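You operate a simulated robot arm through the tools that you are given. There is no shell and no other tool.

Carry out the task below with a simulated robot arm. There is one attempt and no reset: what you move stays moved.

TASK
Swap the cracked bucket for the sound one and load the green tube.
Fine: cracked bucket in the rework tray, tube in the sound one; shut the lid last. Set down upright: cracked bucket.

The check looks at the end state, three seconds after you hand in, the way a careful person would. Anything else that was tipped, shoved, dropped, spilled or broken makes it a failure. Lids that push on must go on centred and level and be pressed home; caps that screw on are set level and turned clockwise until they are tight.

THE ROBOT
A 6-joint arm with a two-finger parallel gripper, fixed in place. Base frame: the origin is on the floor under the middle of its stand, x ahead of it, y to its left, z up. Lengths are in mm, angles in degrees, forces in N, time in s.
With the tool pointing down near the work surface it reaches from about 160 to 640 mm from the base axis. Its first joint turns from -166.0 to 166.0 degrees. Payload 1.57 kg.
The TCP is the grasp point between the finger pads, 30 mm short of the fingertips. In the tool frame z runs along the fingers and y along their closing line. The gripper opens to 110 mm. The fingers are 24 mm wide and 12 mm thick; the gripper's body (48 by 112 mm) begins 78 mm behind the TCP.
Orientation is that of the tool frame in the base frame, as a unit quaternion [w, x, y, z]. With the fingers straight down and closing along the base's y, the tool's x points along the base's -x, its y along +y and its z along -z.

THE INTERFACE
- The arm moves only by the tool arm_command. Its argument "targets" is a list of rows, each an object (a shift or turn left out is 0, a gripper value left out holds the last) with "turn": the turn, a rotation vector about the tool's x, y, z in degrees, a list of three; "linear": the shift along the tool's x, y, z in m, a list of three; "grip": the gripper command, from -1 (shut) to 1 (fully open), values between in proportion. In form: [{"turn": [rx, ry, rz], "linear": [tx, ty, tz], "grip": grip}, ...]. A call has 1 to 20 rows; each row shifts and turns the commanded pose from where the row before left it, along the tool's axes as they then stand. Each row takes 0.2 s and may step no farther than 50 mm and 8.6 degrees from the row before; otherwise, or with a gripper value out of range, the whole call is refused. Where a pose cannot be reached the arm comes as near as it can. A force on the tool above 40 N (or 10 N above the force at the start of the call, whichever is more), or a blocked arm, ends the call early, and 0.2 s more pass. Each finger travels about 108 mm/s and halts on what it meets, pressing with about 42 N; the grip force reading is that of the motor and also rises with nothing between the fingers. The clock runs only during rows and for 0.2 s after the last one: add rows that do not move to give the fingers time. It gives the time, the measured TCP pose, the force on the tool (base axes), the opening and the grip force at its end, in the units of the frame above (readings bear some noise), with the torque about the TCP (base axes, N m) and any sound that the robot's microphone picked up, and new pictures: "views" is both (left out), scene, wrist or none.
- Cameras (640 x 400 px; columns grow to the right, rows downward): "scene" is fixed at [45.4, 506.7, 1684.4]; the picture's right is [-0.30, -0.95, 0.00], its down [-0.43, 0.14, -0.89] and it looks along [0.85, -0.27, -0.45] (base axes); focal length 214 px, centre (320, 200). "wrist" rides on the gripper at [70, 16, -141] in the tool frame; the picture's right is [-0.23, 0.97, 0.00], its down [-0.86, -0.20, -0.48] and it looks along [-0.47, -0.11, 0.88] (tool axes); focal length 222 px, centre (320, 200). There is no depth. A picture from a camera that has moved, and an enlarged one, comes with that camera's place and axes in the base frame and with its lens. The place of the scene camera against the robot may be out by one fixed shift of up to 12 mm in any direction.
- lift_body(by): moves the trunk up (or, below 0, down) by that many mm; the arm rides with it, the base frame stays. It gives what a move gives, with no picture.
- enlarge(camera, box): a new picture of the part [left, top, right, bottom] of that camera's present view, enlarged. The clock stands still meanwhile.
- hand_in(): hands the job in; it is judged then, once.

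Nothing tells you positions but the pictures and the camera data. Unless the task says otherwise, let go and move clear before handing in.

The tools are called as a command line: name --argument value ..., lists and objects as JSON in quotes. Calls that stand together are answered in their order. arm_command: Moves the arm, as the interface text tells. Its arguments: {"type":"object","properties":{"targets":{"type":"array","items":{"type":"object","properties":{"turn":{"type":"array","items":{"type":"number"}},"linear":{"type":"array","items":{"type":"number"}},"grip":{"type":"number"}}}},"views":{"type":"string","enum":["both","scene","wrist","none"]}},"required":["targets"]} The other tools are called the same way: lift_body (by) moves the trunk up or down; enlarge (camera, box) takes an enlarged picture of a part of a camera's view; hand_in () hands the job in.

At the start:

```text
clock: 0.0
eef_pos: [333.9, 217.0, 1642.3]
tcp_rot: [0.0, 0.0, 1.0, 0.0]
contact_force: [0.0, -0.4, 0.3]
moment: [0.01, 0.0, 0.01]
gripper_width: 110.2
finger_force: 0.0
trunk travel left (down, up): [-375.0, 215.0]
```

scene: 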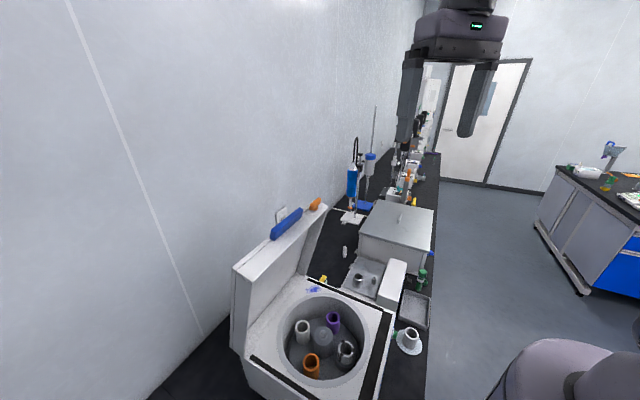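
wrist: 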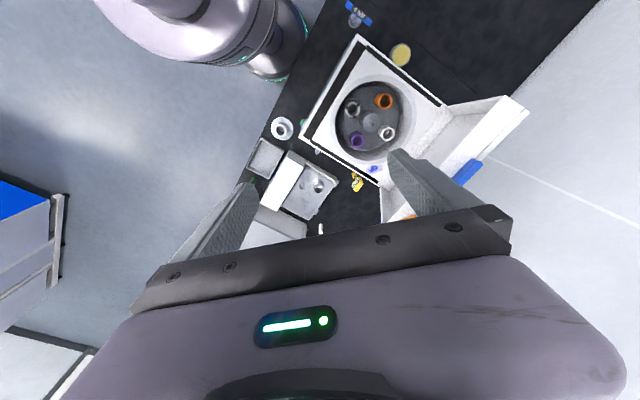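

I see a centrifuge with an open lid and four buckets in its rotor (orange, purple, white, dark/grey). Near it are a white bucket-like part, a tray and a green tube. I'll zoom in before moving anything.

enlarge --camera "scene" --box '[230, 260, 440, 400]'

enlarge --camera "scene" --box '[330, 240, 450, 360]'

enlarge --camera "wrist" --box '[240, 0, 540, 240]'

enlarge --camera "wrist" --box '[320, 60, 430, 160]'

```text
2.86 times, centred on (335, 330) of scene
camera zoom: at [45.4, 506.7, 1684.4], right [-0.3, -0.95, 0.0], down [-0.43, 0.14, -0.89], along [0.85, -0.27, -0.45], focal length 613 px, centre (277, -171)
```

zoom: 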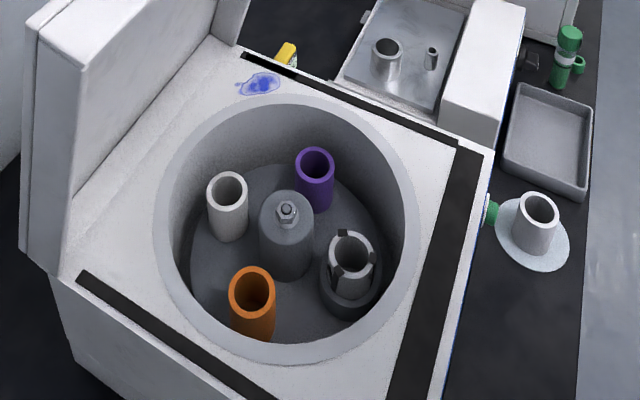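

```text
3.33 times, centred on (390, 300) of scene
camera zoom: at [45.4, 506.7, 1684.4], right [-0.3, -0.95, 0.0], down [-0.43, 0.14, -0.89], along [0.85, -0.27, -0.45], focal length 715 px, centre (87, -133)
```

zoom: 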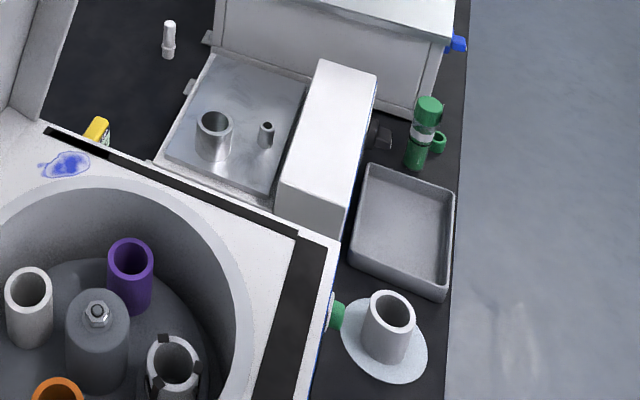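

```text
1.67 times, centred on (390, 120) of wrist
camera zoom: at [263.7, 233.3, 1783.1], right [0.23, 0.97, 0.0], down [0.86, -0.2, 0.48], along [0.47, -0.11, -0.88], focal length 370 px, centre (203, 333)
```

zoom: 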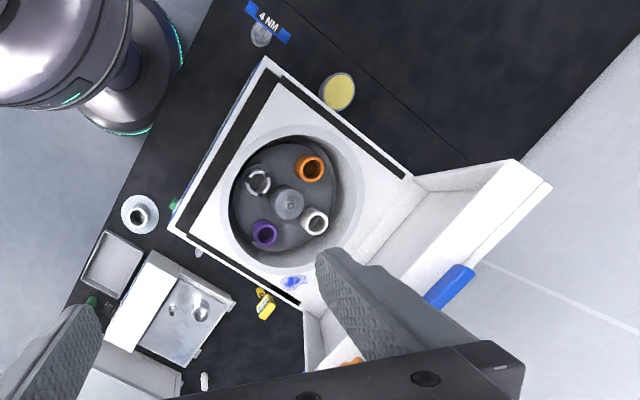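

```text
4.00 times, centred on (375, 110) of wrist
camera zoom: at [263.7, 233.3, 1783.1], right [0.23, 0.97, 0.0], down [0.86, -0.2, 0.48], along [0.47, -0.11, -0.88], focal length 888 px, centre (100, 560)
```

zoom: 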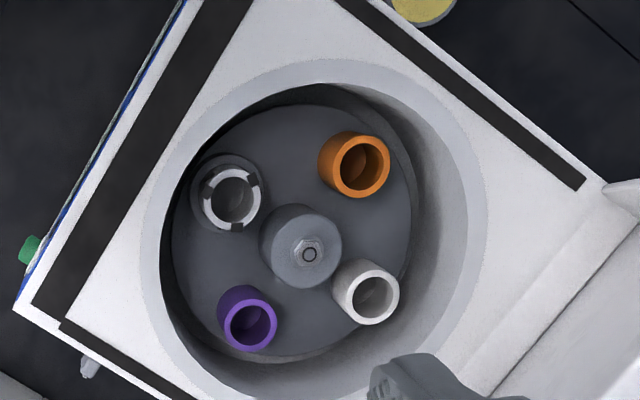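

The centrifuge stands turned about 45° with its lid open. The spare bucket is on a pad, and the tray and the green-capped tube are near the bench edge. I'll zoom in harder on each bucket to find the crack.

enlarge --camera "wrist" --box '[340, 90, 370, 120]'

enlarge --camera "scene" --box '[285, 300, 365, 390]'

enlarge --camera "scene" --box '[395, 260, 440, 360]'

enlarge --camera "scene" --box '[225, 190, 345, 290]'

```text
13.33 times, centred on (355, 105) of wrist
camera zoom: at [263.7, 233.3, 1783.1], right [0.23, 0.97, 0.0], down [0.86, -0.2, 0.48], along [0.47, -0.11, -0.88], focal length 2962 px, centre (-147, 1467)
```

zoom: 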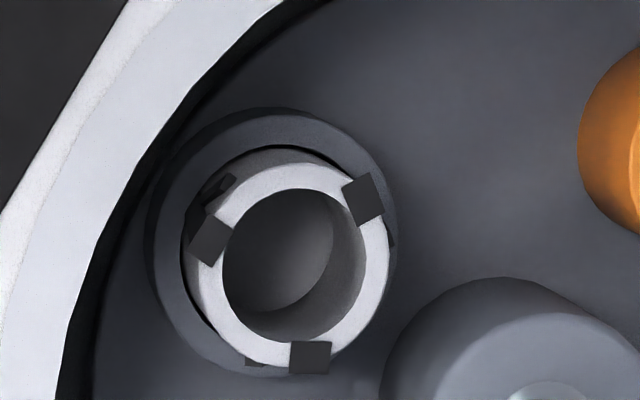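

```text
4.44 times, centred on (325, 345) of scene
camera zoom: at [45.4, 506.7, 1684.4], right [-0.3, -0.95, 0.0], down [-0.43, 0.14, -0.89], along [0.85, -0.27, -0.45], focal length 953 px, centre (298, -444)
```

zoom: 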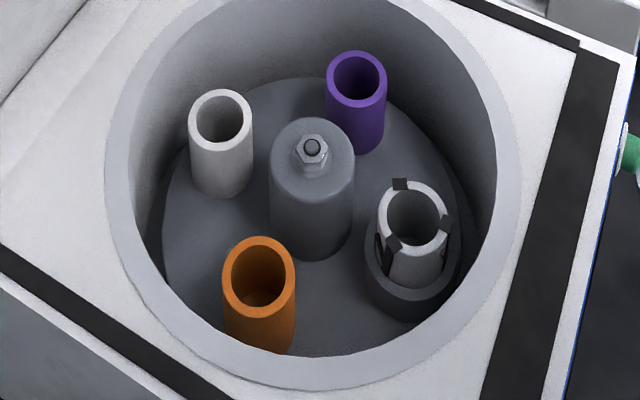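

```text
4.00 times, centred on (418, 310) of scene
camera zoom: at [45.4, 506.7, 1684.4], right [-0.3, -0.95, 0.0], down [-0.43, 0.14, -0.89], along [0.85, -0.27, -0.45], focal length 858 px, centre (-70, -240)
```

zoom: 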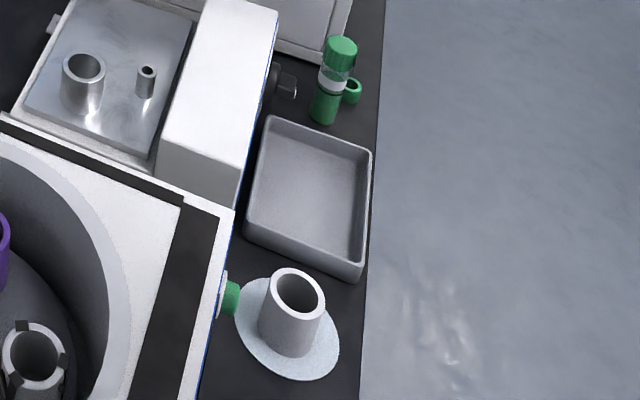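

```text
4.00 times, centred on (285, 240) of scene
camera zoom: at [45.4, 506.7, 1684.4], right [-0.3, -0.95, 0.0], down [-0.43, 0.14, -0.89], along [0.85, -0.27, -0.45], focal length 858 px, centre (460, 40)
```

zoom: 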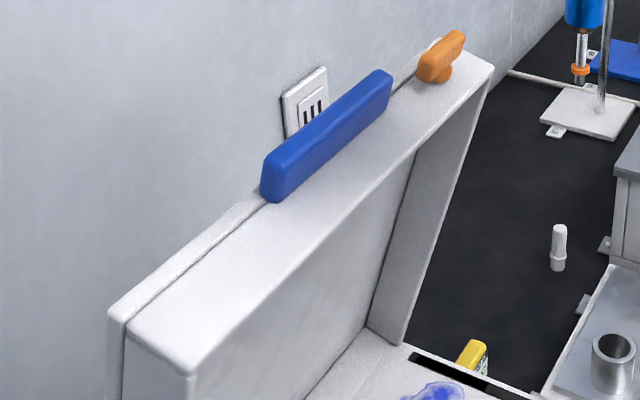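

The grey bucket with three dark crack patches on its rim sits in the rotor's ring pocket and is the cracked one. The sound spare is on the pale pad. I'll move the wrist camera over the bench side for a closer look.

arm_command --targets '[{"linear": [0, -0.045, 0]}, {"linear": [0, -0.045, 0]}, {"linear": [0, -0.045, 0]}, {"linear": [0, -0.045, 0]}, {"linear": [0.0, 0, 0]}]' --views "none"

lift_body --by -250

enlarge --camera "wrist" --box '[0, 0, 640, 400]'

enlarge --camera "scene" --box '[160, 100, 640, 400]'

```text
clock: 1.2
eef_pos: [333.3, 38.0, 1641.9]
tcp_rot: [-0.001, 0.0, 1.0, 0.0]
contact_force: [0.3, 0.2, 0.1]
moment: [0.02, -0.03, 0.01]
gripper_width: 110.2
finger_force: 0.0
trunk travel left (down, up): [-375.0, 215.0]
```

```text
clock: 3.8
eef_pos: [332.2, 37.9, 1392.3]
tcp_rot: [0.0, -0.001, 1.0, 0.0]
contact_force: [0.5, 0.0, -0.2]
moment: [-0.01, 0.02, 0.01]
gripper_width: 109.8
finger_force: 0.2
trunk travel left (down, up): [-125.0, 465.0]
```

```text
1.00 times, centred on (320, 200) of wrist (not enlarged: the box is as wide or as high as the picture)
camera zoom: at [263.2, 53.3, 1533.1], right [0.23, 0.97, 0.0], down [0.86, -0.2, 0.48], along [0.47, -0.11, -0.88], focal length 222 px, centre (320, 200)
```

zoom: 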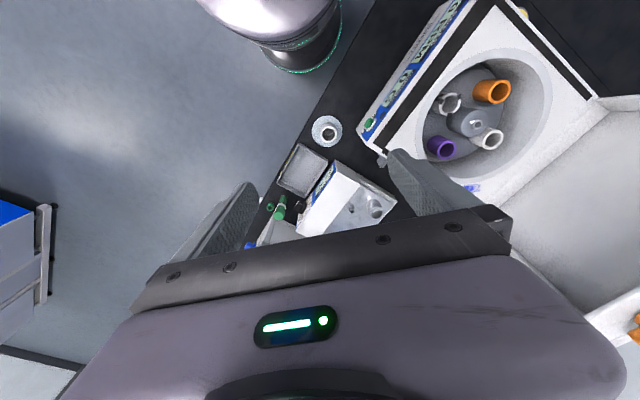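

```text
1.33 times, centred on (400, 250) of scene
camera zoom: at [45.4, 506.7, 1684.4], right [-0.3, -0.95, 0.0], down [-0.43, 0.14, -0.89], along [0.85, -0.27, -0.45], focal length 286 px, centre (213, 133)
```

zoom: 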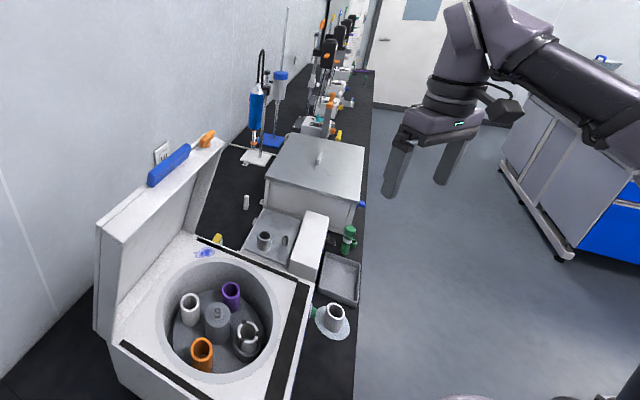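

The wrist camera now covers the bench items. I'll enlarge each one to locate it and see its shape.

enlarge --camera "wrist" --box '[240, 100, 400, 250]'

enlarge --camera "wrist" --box '[400, 60, 520, 170]'

enlarge --camera "wrist" --box '[250, 180, 310, 240]'

enlarge --camera "wrist" --box '[295, 100, 355, 160]'

```text
2.67 times, centred on (320, 175) of wrist
camera zoom: at [263.2, 53.3, 1533.1], right [0.23, 0.97, 0.0], down [0.86, -0.2, 0.48], along [0.47, -0.11, -0.88], focal length 592 px, centre (320, 267)
```

zoom: 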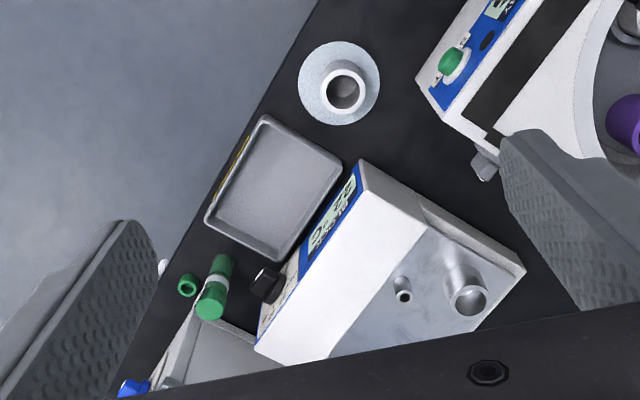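

```text
3.64 times, centred on (460, 115) of wrist
camera zoom: at [263.2, 53.3, 1533.1], right [0.23, 0.97, 0.0], down [0.86, -0.2, 0.48], along [0.47, -0.11, -0.88], focal length 808 px, centre (-189, 509)
```

zoom: 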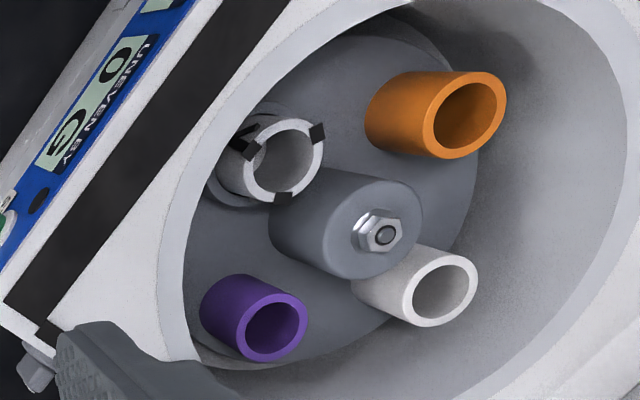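

```text
6.67 times, centred on (280, 210) of wrist
camera zoom: at [263.2, 53.3, 1533.1], right [0.23, 0.97, 0.0], down [0.86, -0.2, 0.48], along [0.47, -0.11, -0.88], focal length 1481 px, centre (587, 133)
```

zoom: 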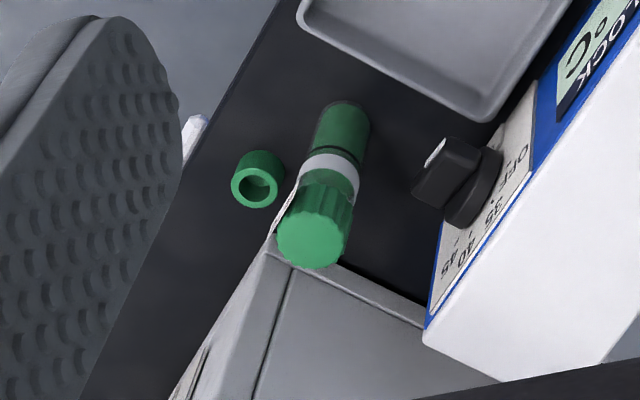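

```text
6.67 times, centred on (325, 130) of wrist
camera zoom: at [263.2, 53.3, 1533.1], right [0.23, 0.97, 0.0], down [0.86, -0.2, 0.48], along [0.47, -0.11, -0.88], focal length 1481 px, centre (287, 667)
```

zoom: 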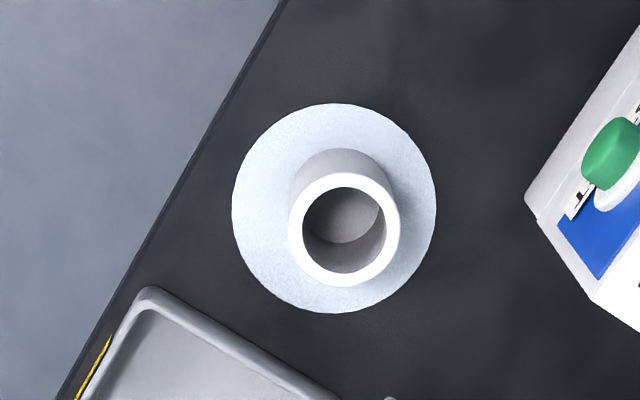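

I can see text on the centrifuge panel and a yellow label on the tray. I'll read those before going further.

enlarge --camera "wrist" --box '[350, 0, 480, 150]'

enlarge --camera "wrist" --box '[270, 130, 350, 210]'

enlarge --camera "wrist" --box '[380, 0, 460, 80]'

enlarge --camera "wrist" --box '[430, 80, 465, 120]'

```text
2.67 times, centred on (415, 75) of wrist
camera zoom: at [263.2, 53.3, 1533.1], right [0.23, 0.97, 0.0], down [0.86, -0.2, 0.48], along [0.47, -0.11, -0.88], focal length 592 px, centre (67, 533)
```

zoom: 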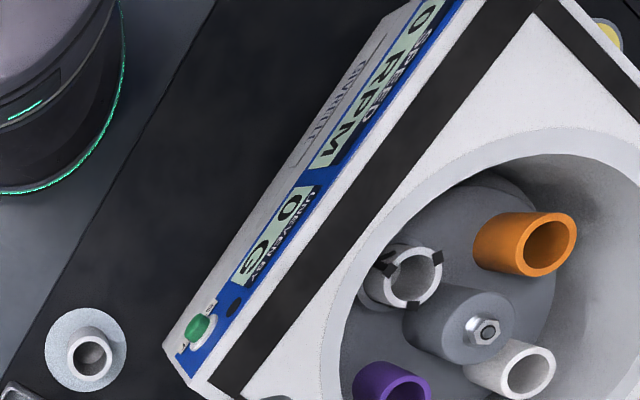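

```text
5.00 times, centred on (310, 170) of wrist
camera zoom: at [263.2, 53.3, 1533.1], right [0.23, 0.97, 0.0], down [0.86, -0.2, 0.48], along [0.47, -0.11, -0.88], focal length 1111 px, centre (370, 350)
```

zoom: 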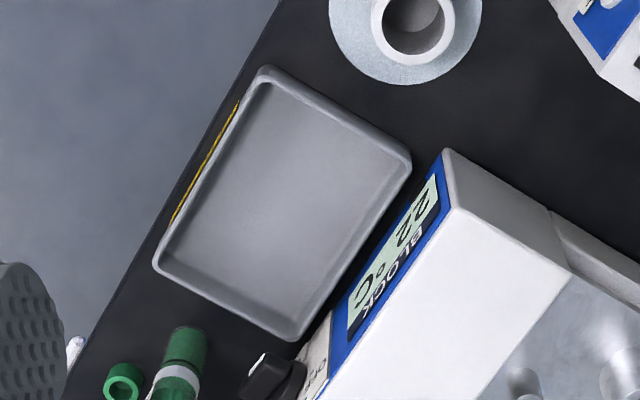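

```text
5.00 times, centred on (420, 40) of wrist
camera zoom: at [263.2, 53.3, 1533.1], right [0.23, 0.97, 0.0], down [0.86, -0.2, 0.48], along [0.47, -0.11, -0.88], focal length 1111 px, centre (-180, 1000)
```

zoom: 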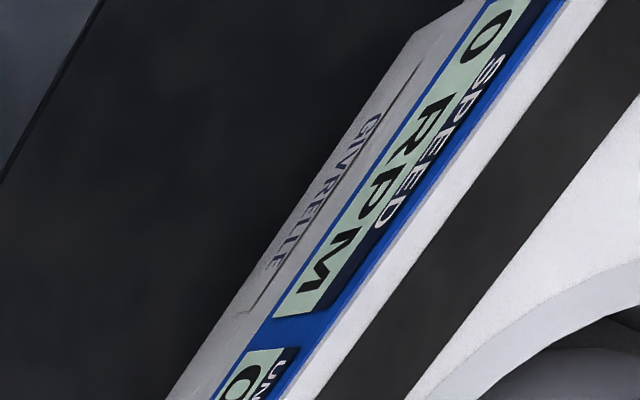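

```text
10.00 times, centred on (448, 100) of wrist
camera zoom: at [263.2, 53.3, 1533.1], right [0.23, 0.97, 0.0], down [0.86, -0.2, 0.48], along [0.47, -0.11, -0.88], focal length 2221 px, centre (-955, 1200)
```

zoom: 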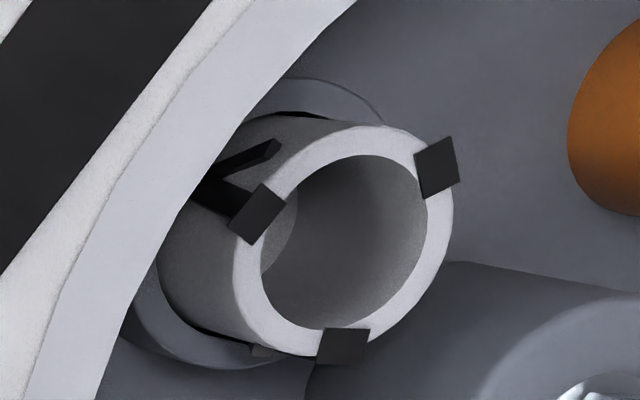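

The panel reads 0 RPM, UNEVEN BY 0 G. I put the cracked bucket's rim near (375, 319, 1006) and the spare near (398, 47, about 915). I'll lower the hand above the spare to measure it and its neighbours.

arm_command --targets '[{"linear": [-0.011, 0.0017, 0.0453]}, {"linear": [-0.011, 0.0017, 0.0453]}, {"linear": [-0.011, 0.0017, 0.0453]}, {"linear": [-0.011, 0.0017, 0.0453]}, {"linear": [-0.011, 0.0017, 0.0453]}, {"linear": [-0.011, 0.0017, 0.0453]}, {}]' --views "both"

```text
clock: 5.4
eef_pos: [398.1, 47.2, 1119.4]
tcp_rot: [0.0, 0.0, 1.0, 0.0]
contact_force: [0.2, 0.1, 0.1]
moment: [0.01, 0.02, -0.01]
gripper_width: 110.3
finger_force: 0.0
trunk travel left (down, up): [-125.0, 465.0]
camera wrist: at [328.9, 64.3, 1261.2], right [0.23, 0.97, 0.0], down [0.85, -0.2, 0.48], along [0.47, -0.11, -0.88], focal length 222 px, centre (320, 200)
```

scene: 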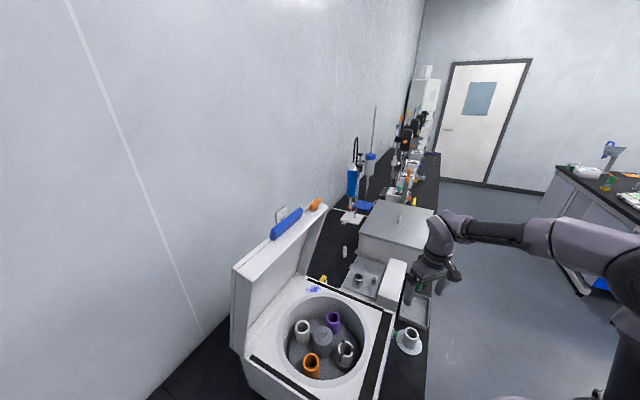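
wrist: 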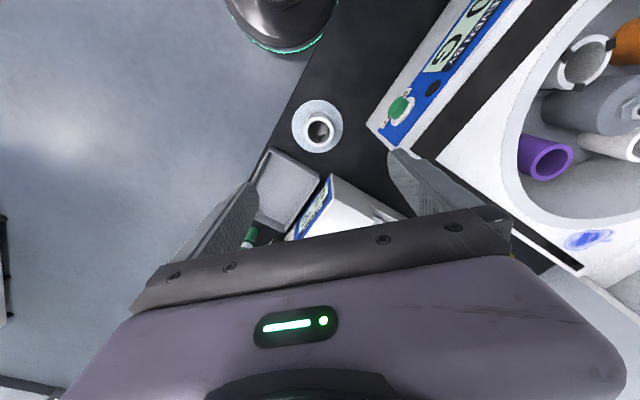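

The hand is now above the spare, which shows near the picture's centre column. I'll enlarge for exact positions.

enlarge --camera "wrist" --box '[280, 90, 360, 170]'

enlarge --camera "wrist" --box '[220, 130, 380, 260]'

enlarge --camera "wrist" --box '[500, 0, 640, 120]'

enlarge --camera "scene" --box '[340, 240, 460, 360]'

```text
5.00 times, centred on (320, 130) of wrist
camera zoom: at [328.9, 64.3, 1261.2], right [0.23, 0.97, 0.0], down [0.85, -0.2, 0.48], along [0.47, -0.11, -0.88], focal length 1111 px, centre (320, 550)
```

zoom: 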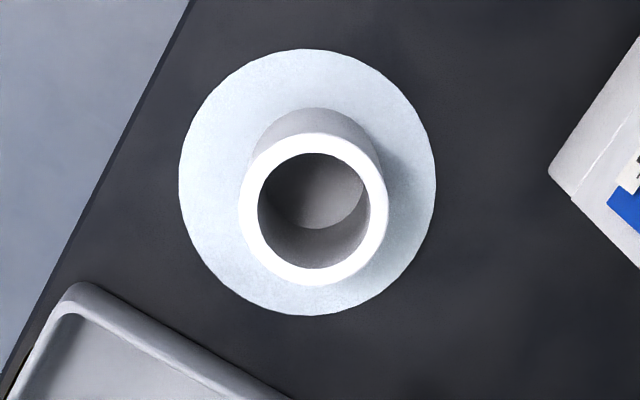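

```text
3.08 times, centred on (300, 195) of wrist
camera zoom: at [328.9, 64.3, 1261.2], right [0.23, 0.97, 0.0], down [0.85, -0.2, 0.48], along [0.47, -0.11, -0.88], focal length 684 px, centre (382, 215)
```

zoom: 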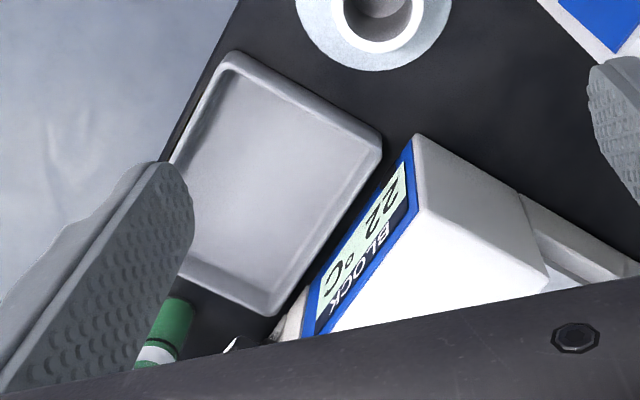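

```text
3.33 times, centred on (570, 60) of wrist
camera zoom: at [328.9, 64.3, 1261.2], right [0.23, 0.97, 0.0], down [0.85, -0.2, 0.48], along [0.47, -0.11, -0.88], focal length 740 px, centre (-513, 667)
```

zoom: 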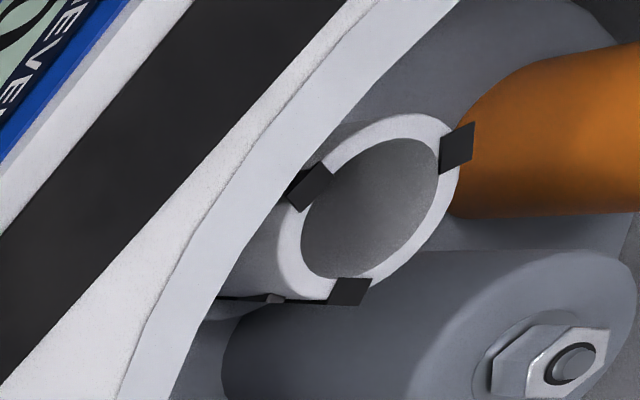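

```text
3.33 times, centred on (400, 300) of scene
camera zoom: at [45.4, 506.7, 1684.4], right [-0.3, -0.95, 0.0], down [-0.43, 0.14, -0.89], along [0.85, -0.27, -0.45], focal length 715 px, centre (53, -133)
```

zoom: 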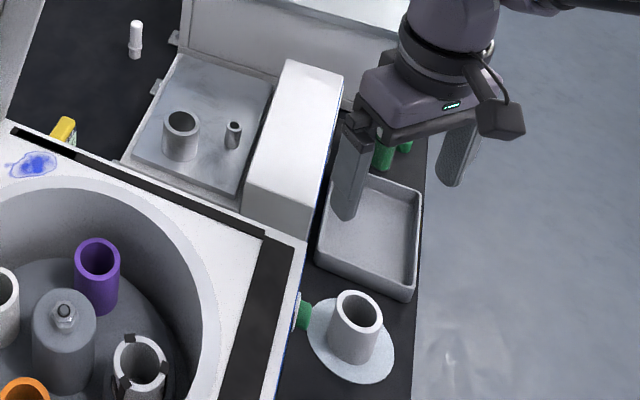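

The spare's rim is near (399, 46, 908) with an OD of about 46. The tray is centred near (498, -60) and the tube stands near (583, -149). Next I'll look at the tube and the box behind it from higher up.

arm_command --targets '[{"linear": [0, 0, -0.05]}, {"linear": [-0.03, -0.04, -0.03]}, {"linear": [-0.03, -0.04, -0.02]}, {"linear": [-0.03, -0.035, 0]}, {"linear": [-0.02, -0.04, 0]}, {}]' --views "wrist"

enlarge --camera "wrist" --box '[250, 60, 400, 220]'

enlarge --camera "scene" --box '[340, 180, 460, 320]'

```text
refused: row 2 steps farther than a row can; nothing moved
```

```text
2.50 times, centred on (325, 140) of wrist
camera zoom: at [328.9, 64.3, 1261.2], right [0.23, 0.97, 0.0], down [0.85, -0.2, 0.48], along [0.47, -0.11, -0.88], focal length 555 px, centre (308, 350)
```

zoom: 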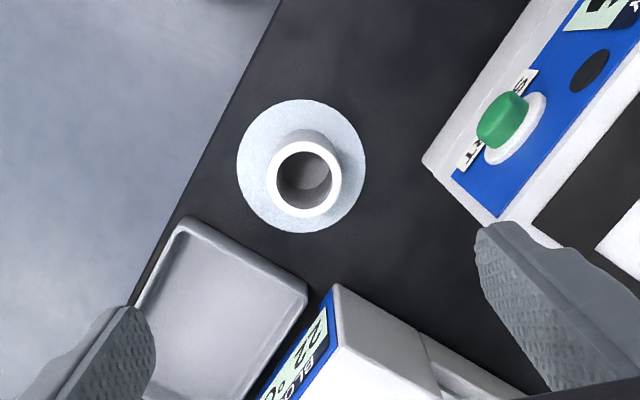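

```text
2.86 times, centred on (400, 250) of scene
camera zoom: at [45.4, 506.7, 1684.4], right [-0.3, -0.95, 0.0], down [-0.43, 0.14, -0.89], along [0.85, -0.27, -0.45], focal length 613 px, centre (91, 57)
```

zoom: 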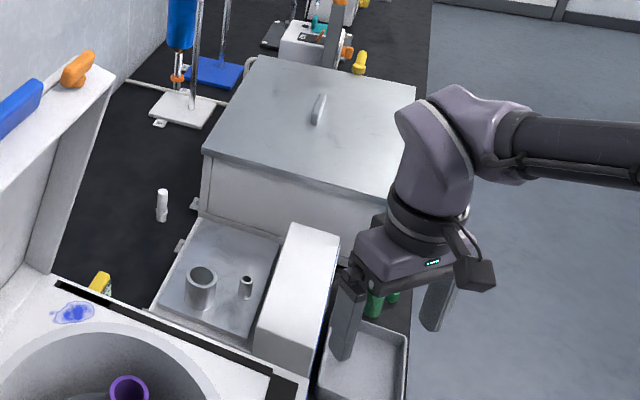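

That command was refused because a step was too long, so nothing moved. I'll repeat it with shorter steps.

arm_command --targets '[{"linear": [0, 0, -0.048]}, {"linear": [0, 0, -0.048]}, {"linear": [-0.025, -0.034, 0]}, {"linear": [-0.025, -0.034, 0]}, {"linear": [-0.025, -0.034, 0]}, {"linear": [-0.025, -0.034, 0]}, {"linear": [-0.02, -0.034, 0]}, {}]' --views "wrist"

enlarge --camera "wrist" --box '[240, 60, 400, 220]'

enlarge --camera "scene" --box '[340, 180, 460, 320]'

```text
clock: 7.2
eef_pos: [521.0, -122.4, 1213.9]
tcp_rot: [0.0, 0.0, 1.0, 0.0]
contact_force: [-1.1, -1.1, -0.3]
moment: [-0.02, -0.02, 0.0]
gripper_width: 110.1
finger_force: 0.1
trunk travel left (down, up): [-125.0, 465.0]
camera wrist: at [450.0, -105.7, 1356.9], right [0.23, 0.97, 0.0], down [0.86, -0.2, 0.48], along [0.47, -0.11, -0.88], focal length 222 px, centre (320, 200)
```

wrist: 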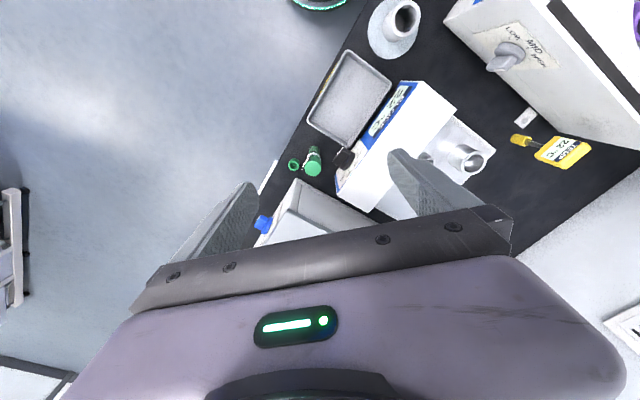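

```text
2.50 times, centred on (320, 140) of wrist
camera zoom: at [450.0, -105.7, 1356.9], right [0.23, 0.97, 0.0], down [0.86, -0.2, 0.48], along [0.47, -0.11, -0.88], focal length 555 px, centre (320, 350)
```

zoom: 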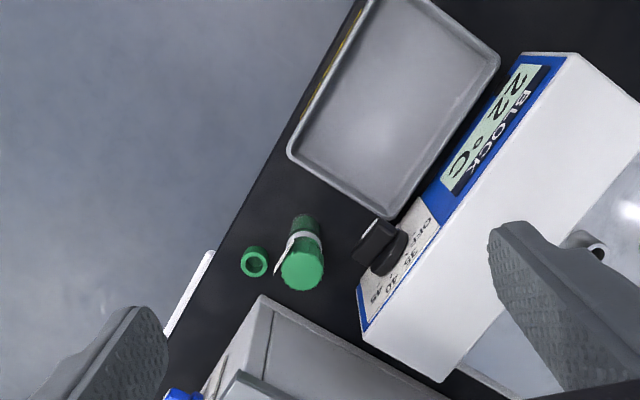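

```text
2.86 times, centred on (400, 250) of scene
camera zoom: at [45.4, 506.7, 1684.4], right [-0.3, -0.95, 0.0], down [-0.43, 0.14, -0.89], along [0.85, -0.27, -0.45], focal length 613 px, centre (91, 57)
```

zoom: 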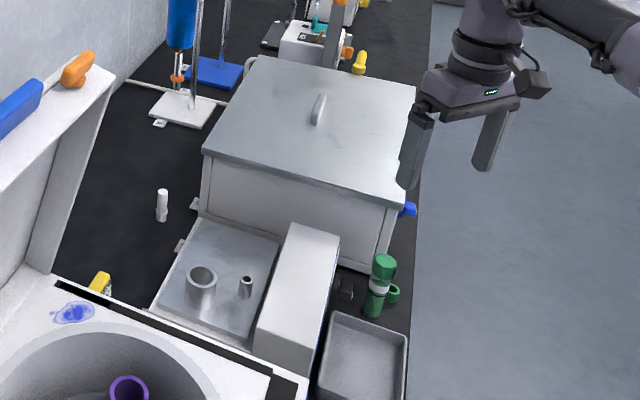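

The tube is free-standing at about (588, -150): base at 860, cap top near 968, box about 80 mm behind it. I'm now going above the cracked bucket for a direct look before gripping.

arm_command --targets '[{"linear": [0.0146, 0.0441, 0.005]}, {"linear": [0.0146, 0.0441, 0.005]}, {"linear": [0.0146, 0.0441, 0.005]}, {"linear": [0.0146, 0.0441, 0.005]}, {"linear": [0.0146, 0.0441, 0.005]}, {"linear": [0.0146, 0.0441, 0.005]}, {"linear": [0.0146, 0.0441, 0.005]}, {"linear": [0.0146, 0.0441, 0.005]}, {"linear": [0.0146, 0.0441, 0.005]}, {"linear": [0.0146, 0.0441, 0.005]}, {}, {}]' --views "both"

enlarge --camera "wrist" --box '[240, 40, 400, 220]'

enlarge --camera "wrist" --box '[280, 90, 350, 160]'

```text
clock: 9.8
eef_pos: [372.7, 317.8, 1165.0]
tcp_rot: [0.0, 0.001, 1.0, 0.0]
contact_force: [-0.4, 0.0, 1.1]
moment: [0.03, -0.02, 0.02]
gripper_width: 110.0
finger_force: 0.1
trunk travel left (down, up): [-125.0, 465.0]
camera wrist: at [302.7, 334.2, 1306.9], right [0.23, 0.97, 0.0], down [0.86, -0.2, 0.48], along [0.47, -0.11, -0.88], focal length 222 px, centre (320, 200)
```

scene: 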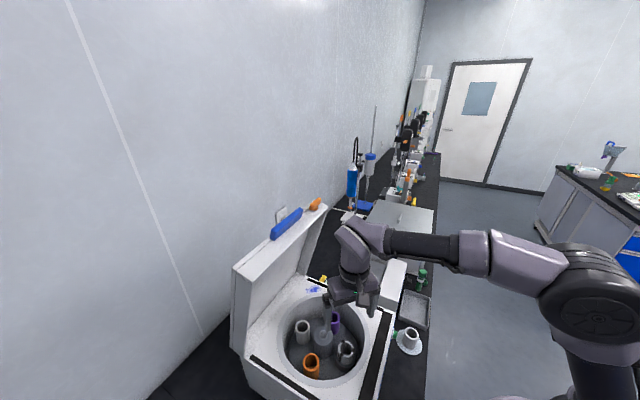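
wrist: 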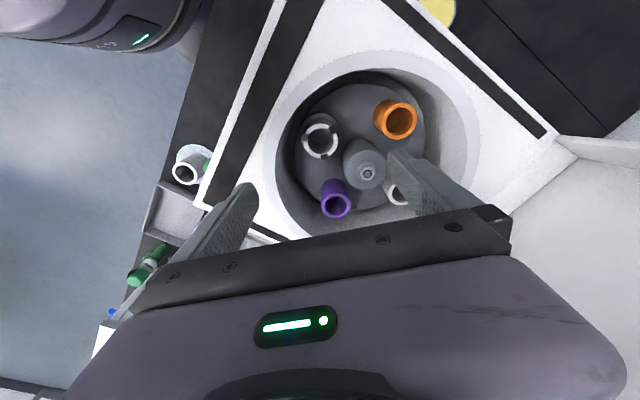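

```text
2.22 times, centred on (320, 130) of wrist
camera zoom: at [302.7, 334.2, 1306.9], right [0.23, 0.97, 0.0], down [0.86, -0.2, 0.48], along [0.47, -0.11, -0.88], focal length 494 px, centre (320, 356)
```

zoom: 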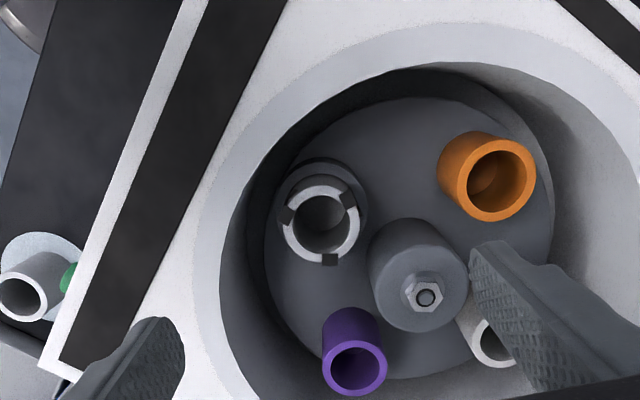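

```text
5.71 times, centred on (315, 125) of wrist
camera zoom: at [302.7, 334.2, 1306.9], right [0.23, 0.97, 0.0], down [0.86, -0.2, 0.48], along [0.47, -0.11, -0.88], focal length 1269 px, centre (349, 629)
```

zoom: 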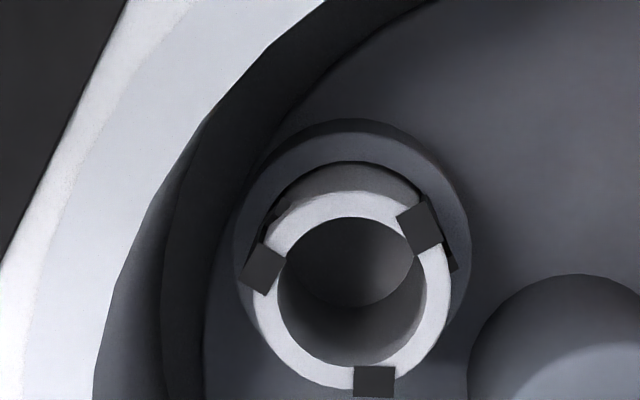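

The cracked bucket is at (374.3, 318.3) with its rim near 1006 and an OD of about 46.7. Its ring collar is roughly 50 mm below the rim. I'll narrow the fingers to about 60 mm and come down partway to check alignment.

arm_command --targets '[{"grip": 0.09, "linear": [-0.0016, 0.0005, 0.02]}, {"grip": 0.09, "linear": [0, 0, 0.03]}, {"grip": 0.09, "linear": [0, 0, 0.03]}, {"grip": 0.09, "linear": [0, 0, 0.03]}, {"grip": 0.09}, {"grip": 0.09}]' --views "both"

enlarge --camera "wrist" --box '[240, 90, 400, 230]'

enlarge --camera "scene" --box '[280, 260, 400, 390]'

```text
clock: 11.2
eef_pos: [373.2, 318.6, 1057.2]
tcp_rot: [0.0, 0.0, 1.0, 0.0]
contact_force: [0.5, -0.3, 1.0]
moment: [-0.01, 0.0, -0.02]
gripper_width: 59.8
finger_force: 0.0
trunk travel left (down, up): [-125.0, 465.0]
camera wrist: at [304.3, 335.1, 1197.3], right [0.23, 0.97, 0.0], down [0.86, -0.2, 0.48], along [0.47, -0.11, -0.88], focal length 222 px, centre (320, 200)
```

scene: 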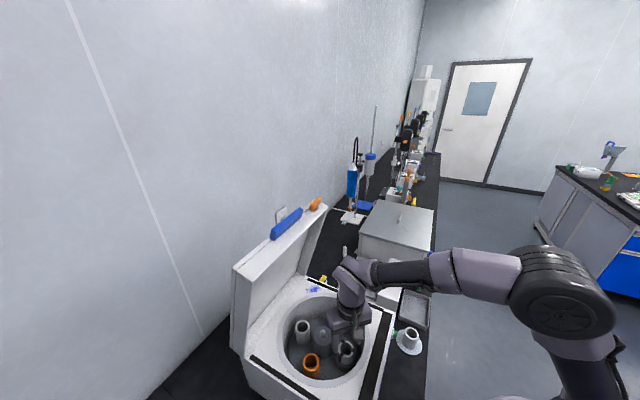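
wrist: 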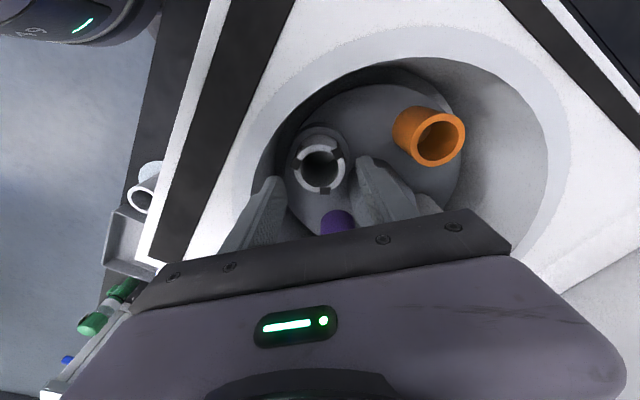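

```text
2.86 times, centred on (320, 160) of wrist
camera zoom: at [304.3, 335.1, 1197.3], right [0.23, 0.97, 0.0], down [0.86, -0.2, 0.48], along [0.47, -0.11, -0.88], focal length 635 px, centre (320, 314)
```

zoom: 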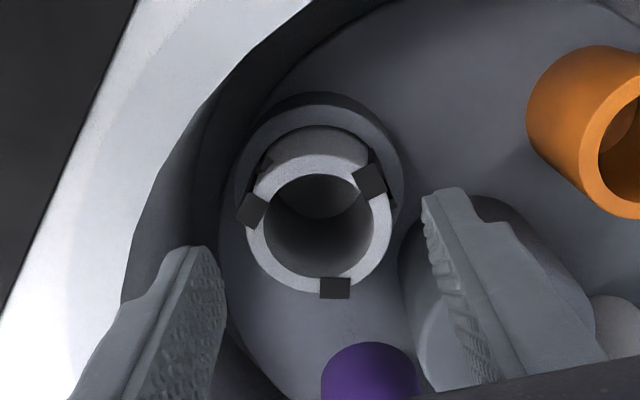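

```text
3.08 times, centred on (340, 325) of scene
camera zoom: at [45.4, 506.7, 1684.4], right [-0.3, -0.95, 0.0], down [-0.43, 0.14, -0.89], along [0.85, -0.27, -0.45], focal length 660 px, centre (258, -185)
```

zoom: 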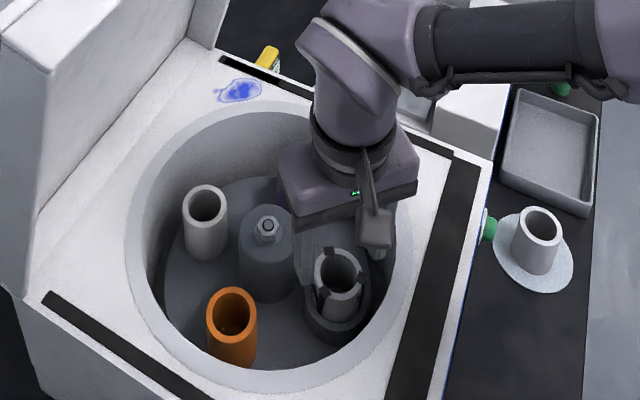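

The fingers straddle the bucket evenly, and its centre works out to (374.8, 318.7) with the rim at about 1005. I'll descend to TCP z≈998 and look again before closing.

arm_command --targets '[{"linear": [-0.0014, 0.0001, 0.02]}, {"linear": [0, 0, 0.02]}, {"linear": [0, 0, 0.019]}, {}, {}]' --views "both"

enlarge --camera "wrist" --box '[240, 100, 400, 230]'

```text
clock: 12.2
eef_pos: [375.6, 318.9, 1002.7]
tcp_rot: [0.004, -0.001, 1.0, 0.004]
contact_force: [-7.4, -1.9, 21.3]
moment: [-0.72, 0.41, -0.41]
gripper_width: 62.0
finger_force: 1.3
trunk travel left (down, up): [-125.0, 465.0]
stopped in row 4: the force on the tool passed its limit at 47 N (the readings are from after the stop); the commanded pose is now the measured one
camera wrist: at [305.0, 335.1, 1142.8], right [0.23, 0.97, 0.01], down [0.85, -0.2, 0.48], along [0.47, -0.1, -0.87], focal length 222 px, centre (320, 200)
```

scene: 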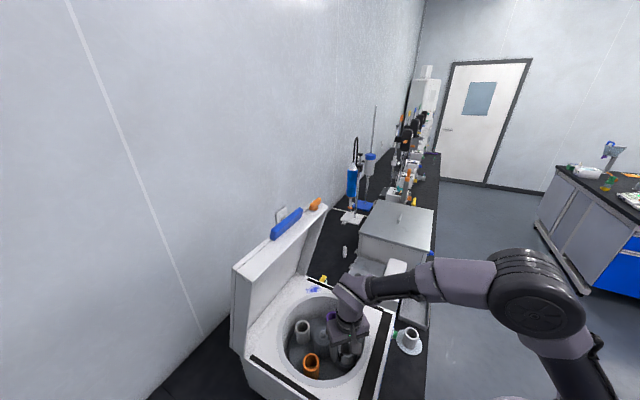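
wrist: 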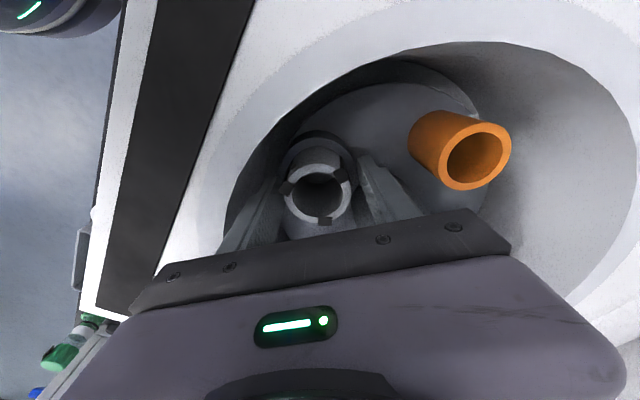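

```text
3.08 times, centred on (320, 165) of wrist
camera zoom: at [305.0, 335.1, 1142.8], right [0.23, 0.97, 0.01], down [0.85, -0.2, 0.48], along [0.47, -0.1, -0.87], focal length 684 px, centre (320, 308)
```

zoom: 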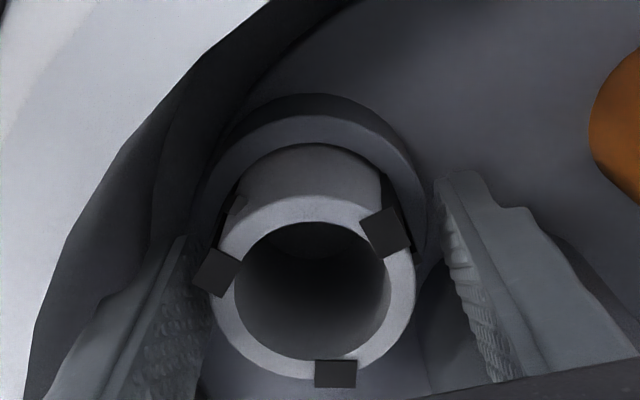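

The -y fingertip touched down at about z 973, on the top of the pocket's ring, so the call stopped. I'll lift about 4 mm, which still leaves around 30 mm of overlap on the bucket, and check the tilt.

arm_command --targets '[{"linear": [0, 0, -0.004]}, {}]' --views "none"

```text
clock: 12.8
eef_pos: [377.9, 320.0, 1003.4]
tcp_rot: [0.002, -0.001, 1.0, 0.003]
contact_force: [-0.3, 0.1, 0.0]
moment: [-0.05, 0.01, -0.02]
gripper_width: 59.8
finger_force: 0.2
trunk travel left (down, up): [-125.0, 465.0]
```

I'm free of contact again but sit about 3 mm off in x, so I'll re-centre and level the tool.

arm_command --targets '[{"linear": [0.0031, -0.0012, -0.0035], "turn": [0.34, 0.23, 0.1]}, {}, {}]' --views "wrist"

enlarge --camera "wrist" --box '[260, 120, 380, 230]'

```text
clock: 13.6
eef_pos: [375.0, 319.6, 1007.8]
tcp_rot: [0.001, 0.0, 1.0, -0.001]
contact_force: [-0.7, 0.3, 0.5]
moment: [-0.03, 0.01, 0.01]
gripper_width: 59.9
finger_force: 0.0
trunk travel left (down, up): [-125.0, 465.0]
camera wrist: at [304.7, 335.3, 1148.6], right [0.23, 0.97, 0.0], down [0.85, -0.2, 0.48], along [0.47, -0.11, -0.88], focal length 222 px, centre (320, 200)
```

wrist: 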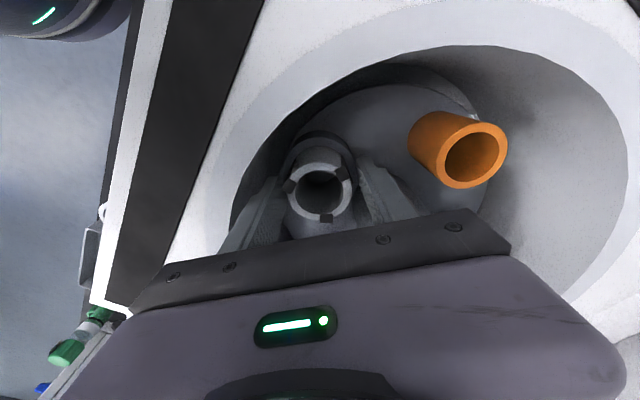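

```text
3.64 times, centred on (320, 175) of wrist
camera zoom: at [304.7, 335.3, 1148.6], right [0.23, 0.97, 0.0], down [0.85, -0.2, 0.48], along [0.47, -0.11, -0.88], focal length 808 px, centre (320, 291)
```

zoom: 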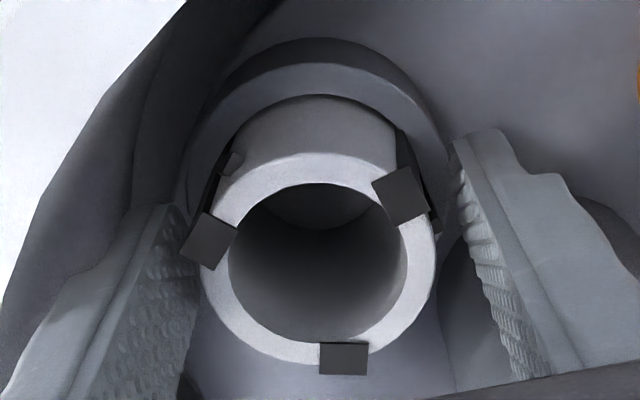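

The bucket is centred between the fingers, and the crack patches lie well off the pads' contact lines. I'll close gently.

arm_command --targets '[{"linear": [0, -0.0005, 0.002]}, {"grip": -0.15}, {"grip": -0.2}, {"grip": -0.2}, {"grip": -0.2}]' --views "wrist"

enlarge --camera "wrist" --box '[260, 120, 380, 230]'

```text
clock: 14.8
eef_pos: [375.1, 319.1, 1006.2]
tcp_rot: [0.001, -0.001, 1.0, -0.001]
contact_force: [0.2, 0.1, 0.7]
moment: [0.01, -0.02, 0.0]
gripper_width: 45.1
finger_force: 0.6
trunk travel left (down, up): [-125.0, 465.0]
camera wrist: at [304.6, 334.9, 1146.5], right [0.23, 0.97, 0.0], down [0.85, -0.2, 0.48], along [0.47, -0.11, -0.88], focal length 222 px, centre (320, 200)
```

wrist: 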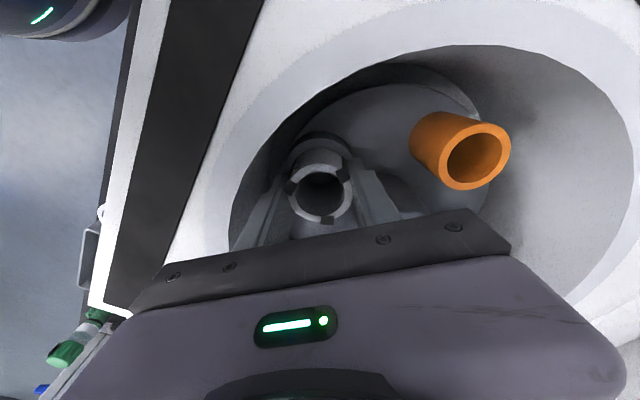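

```text
3.64 times, centred on (320, 175) of wrist
camera zoom: at [304.6, 334.9, 1146.5], right [0.23, 0.97, 0.0], down [0.85, -0.2, 0.48], along [0.47, -0.11, -0.88], focal length 808 px, centre (320, 291)
```

zoom: 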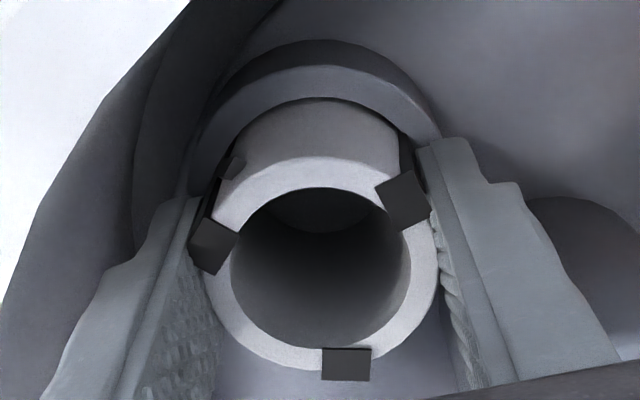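

The fingers are just touching at 45 mm, so I'll squeeze a bit more firmly.

arm_command --targets '[{"grip": -0.3}, {"grip": -0.3}, {"grip": -0.3}]' --views "none"

```text
clock: 15.6
eef_pos: [374.5, 317.9, 1005.8]
tcp_rot: [0.001, 0.0, 1.0, 0.0]
contact_force: [-0.3, 0.9, 0.4]
moment: [0.06, 0.01, 0.34]
gripper_width: 43.3
finger_force: 41.8
trunk travel left (down, up): [-125.0, 465.0]
```

It's gripped at 43.3 mm with 42 N. I'll lift slowly and check that it comes out cleanly.

arm_command --targets '[{"linear": [0, 0, -0.005]}, {"linear": [0, 0, -0.005]}, {"linear": [0, 0, -0.01]}, {}]' --views "both"

enlarge --camera "wrist" --box '[260, 120, 380, 230]'

enlarge --camera "scene" --box '[280, 280, 400, 390]'

```text
clock: 16.6
eef_pos: [374.2, 318.3, 1025.4]
tcp_rot: [0.001, 0.0, 1.0, -0.001]
contact_force: [0.4, 0.1, -1.1]
moment: [0.0, 0.0, 0.03]
gripper_width: 42.5
finger_force: 42.2
trunk travel left (down, up): [-125.0, 465.0]
camera wrist: at [304.2, 334.6, 1166.6], right [0.23, 0.97, 0.0], down [0.85, -0.2, 0.48], along [0.47, -0.11, -0.88], focal length 222 px, centre (320, 200)
```

scene: 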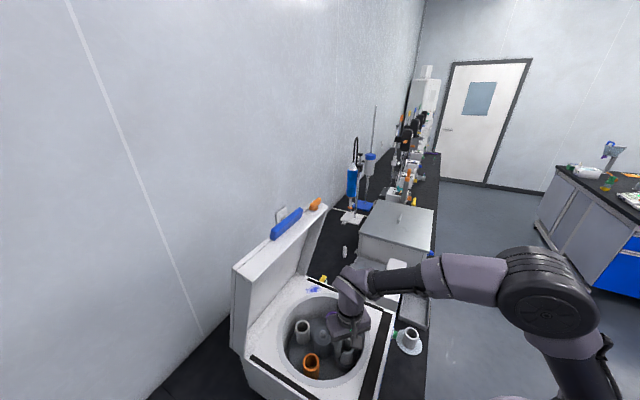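
wrist: 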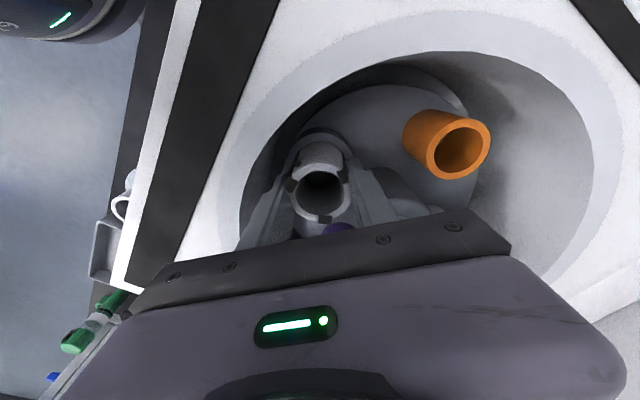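

```text
3.64 times, centred on (320, 175) of wrist
camera zoom: at [304.2, 334.6, 1166.6], right [0.23, 0.97, 0.0], down [0.85, -0.2, 0.48], along [0.47, -0.11, -0.88], focal length 808 px, centre (320, 291)
```

zoom: 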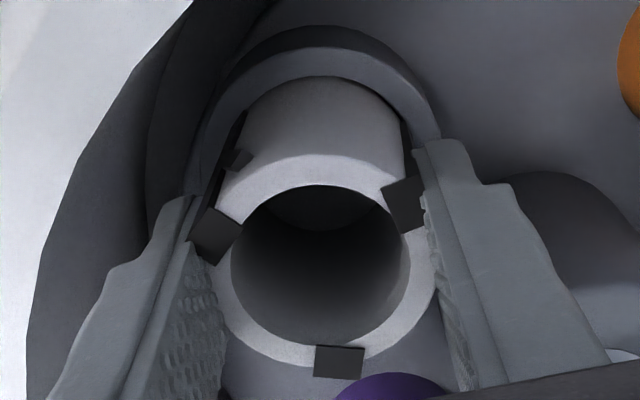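

```text
3.64 times, centred on (340, 335) of scene
camera zoom: at [45.4, 506.7, 1684.4], right [-0.3, -0.95, 0.0], down [-0.43, 0.14, -0.89], along [0.85, -0.27, -0.45], focal length 780 px, centre (247, -291)
```

zoom: 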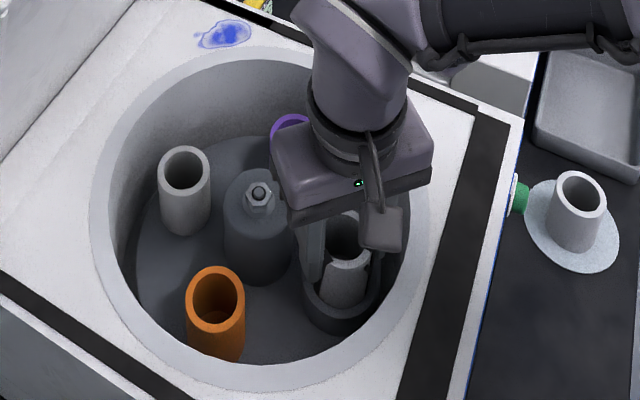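

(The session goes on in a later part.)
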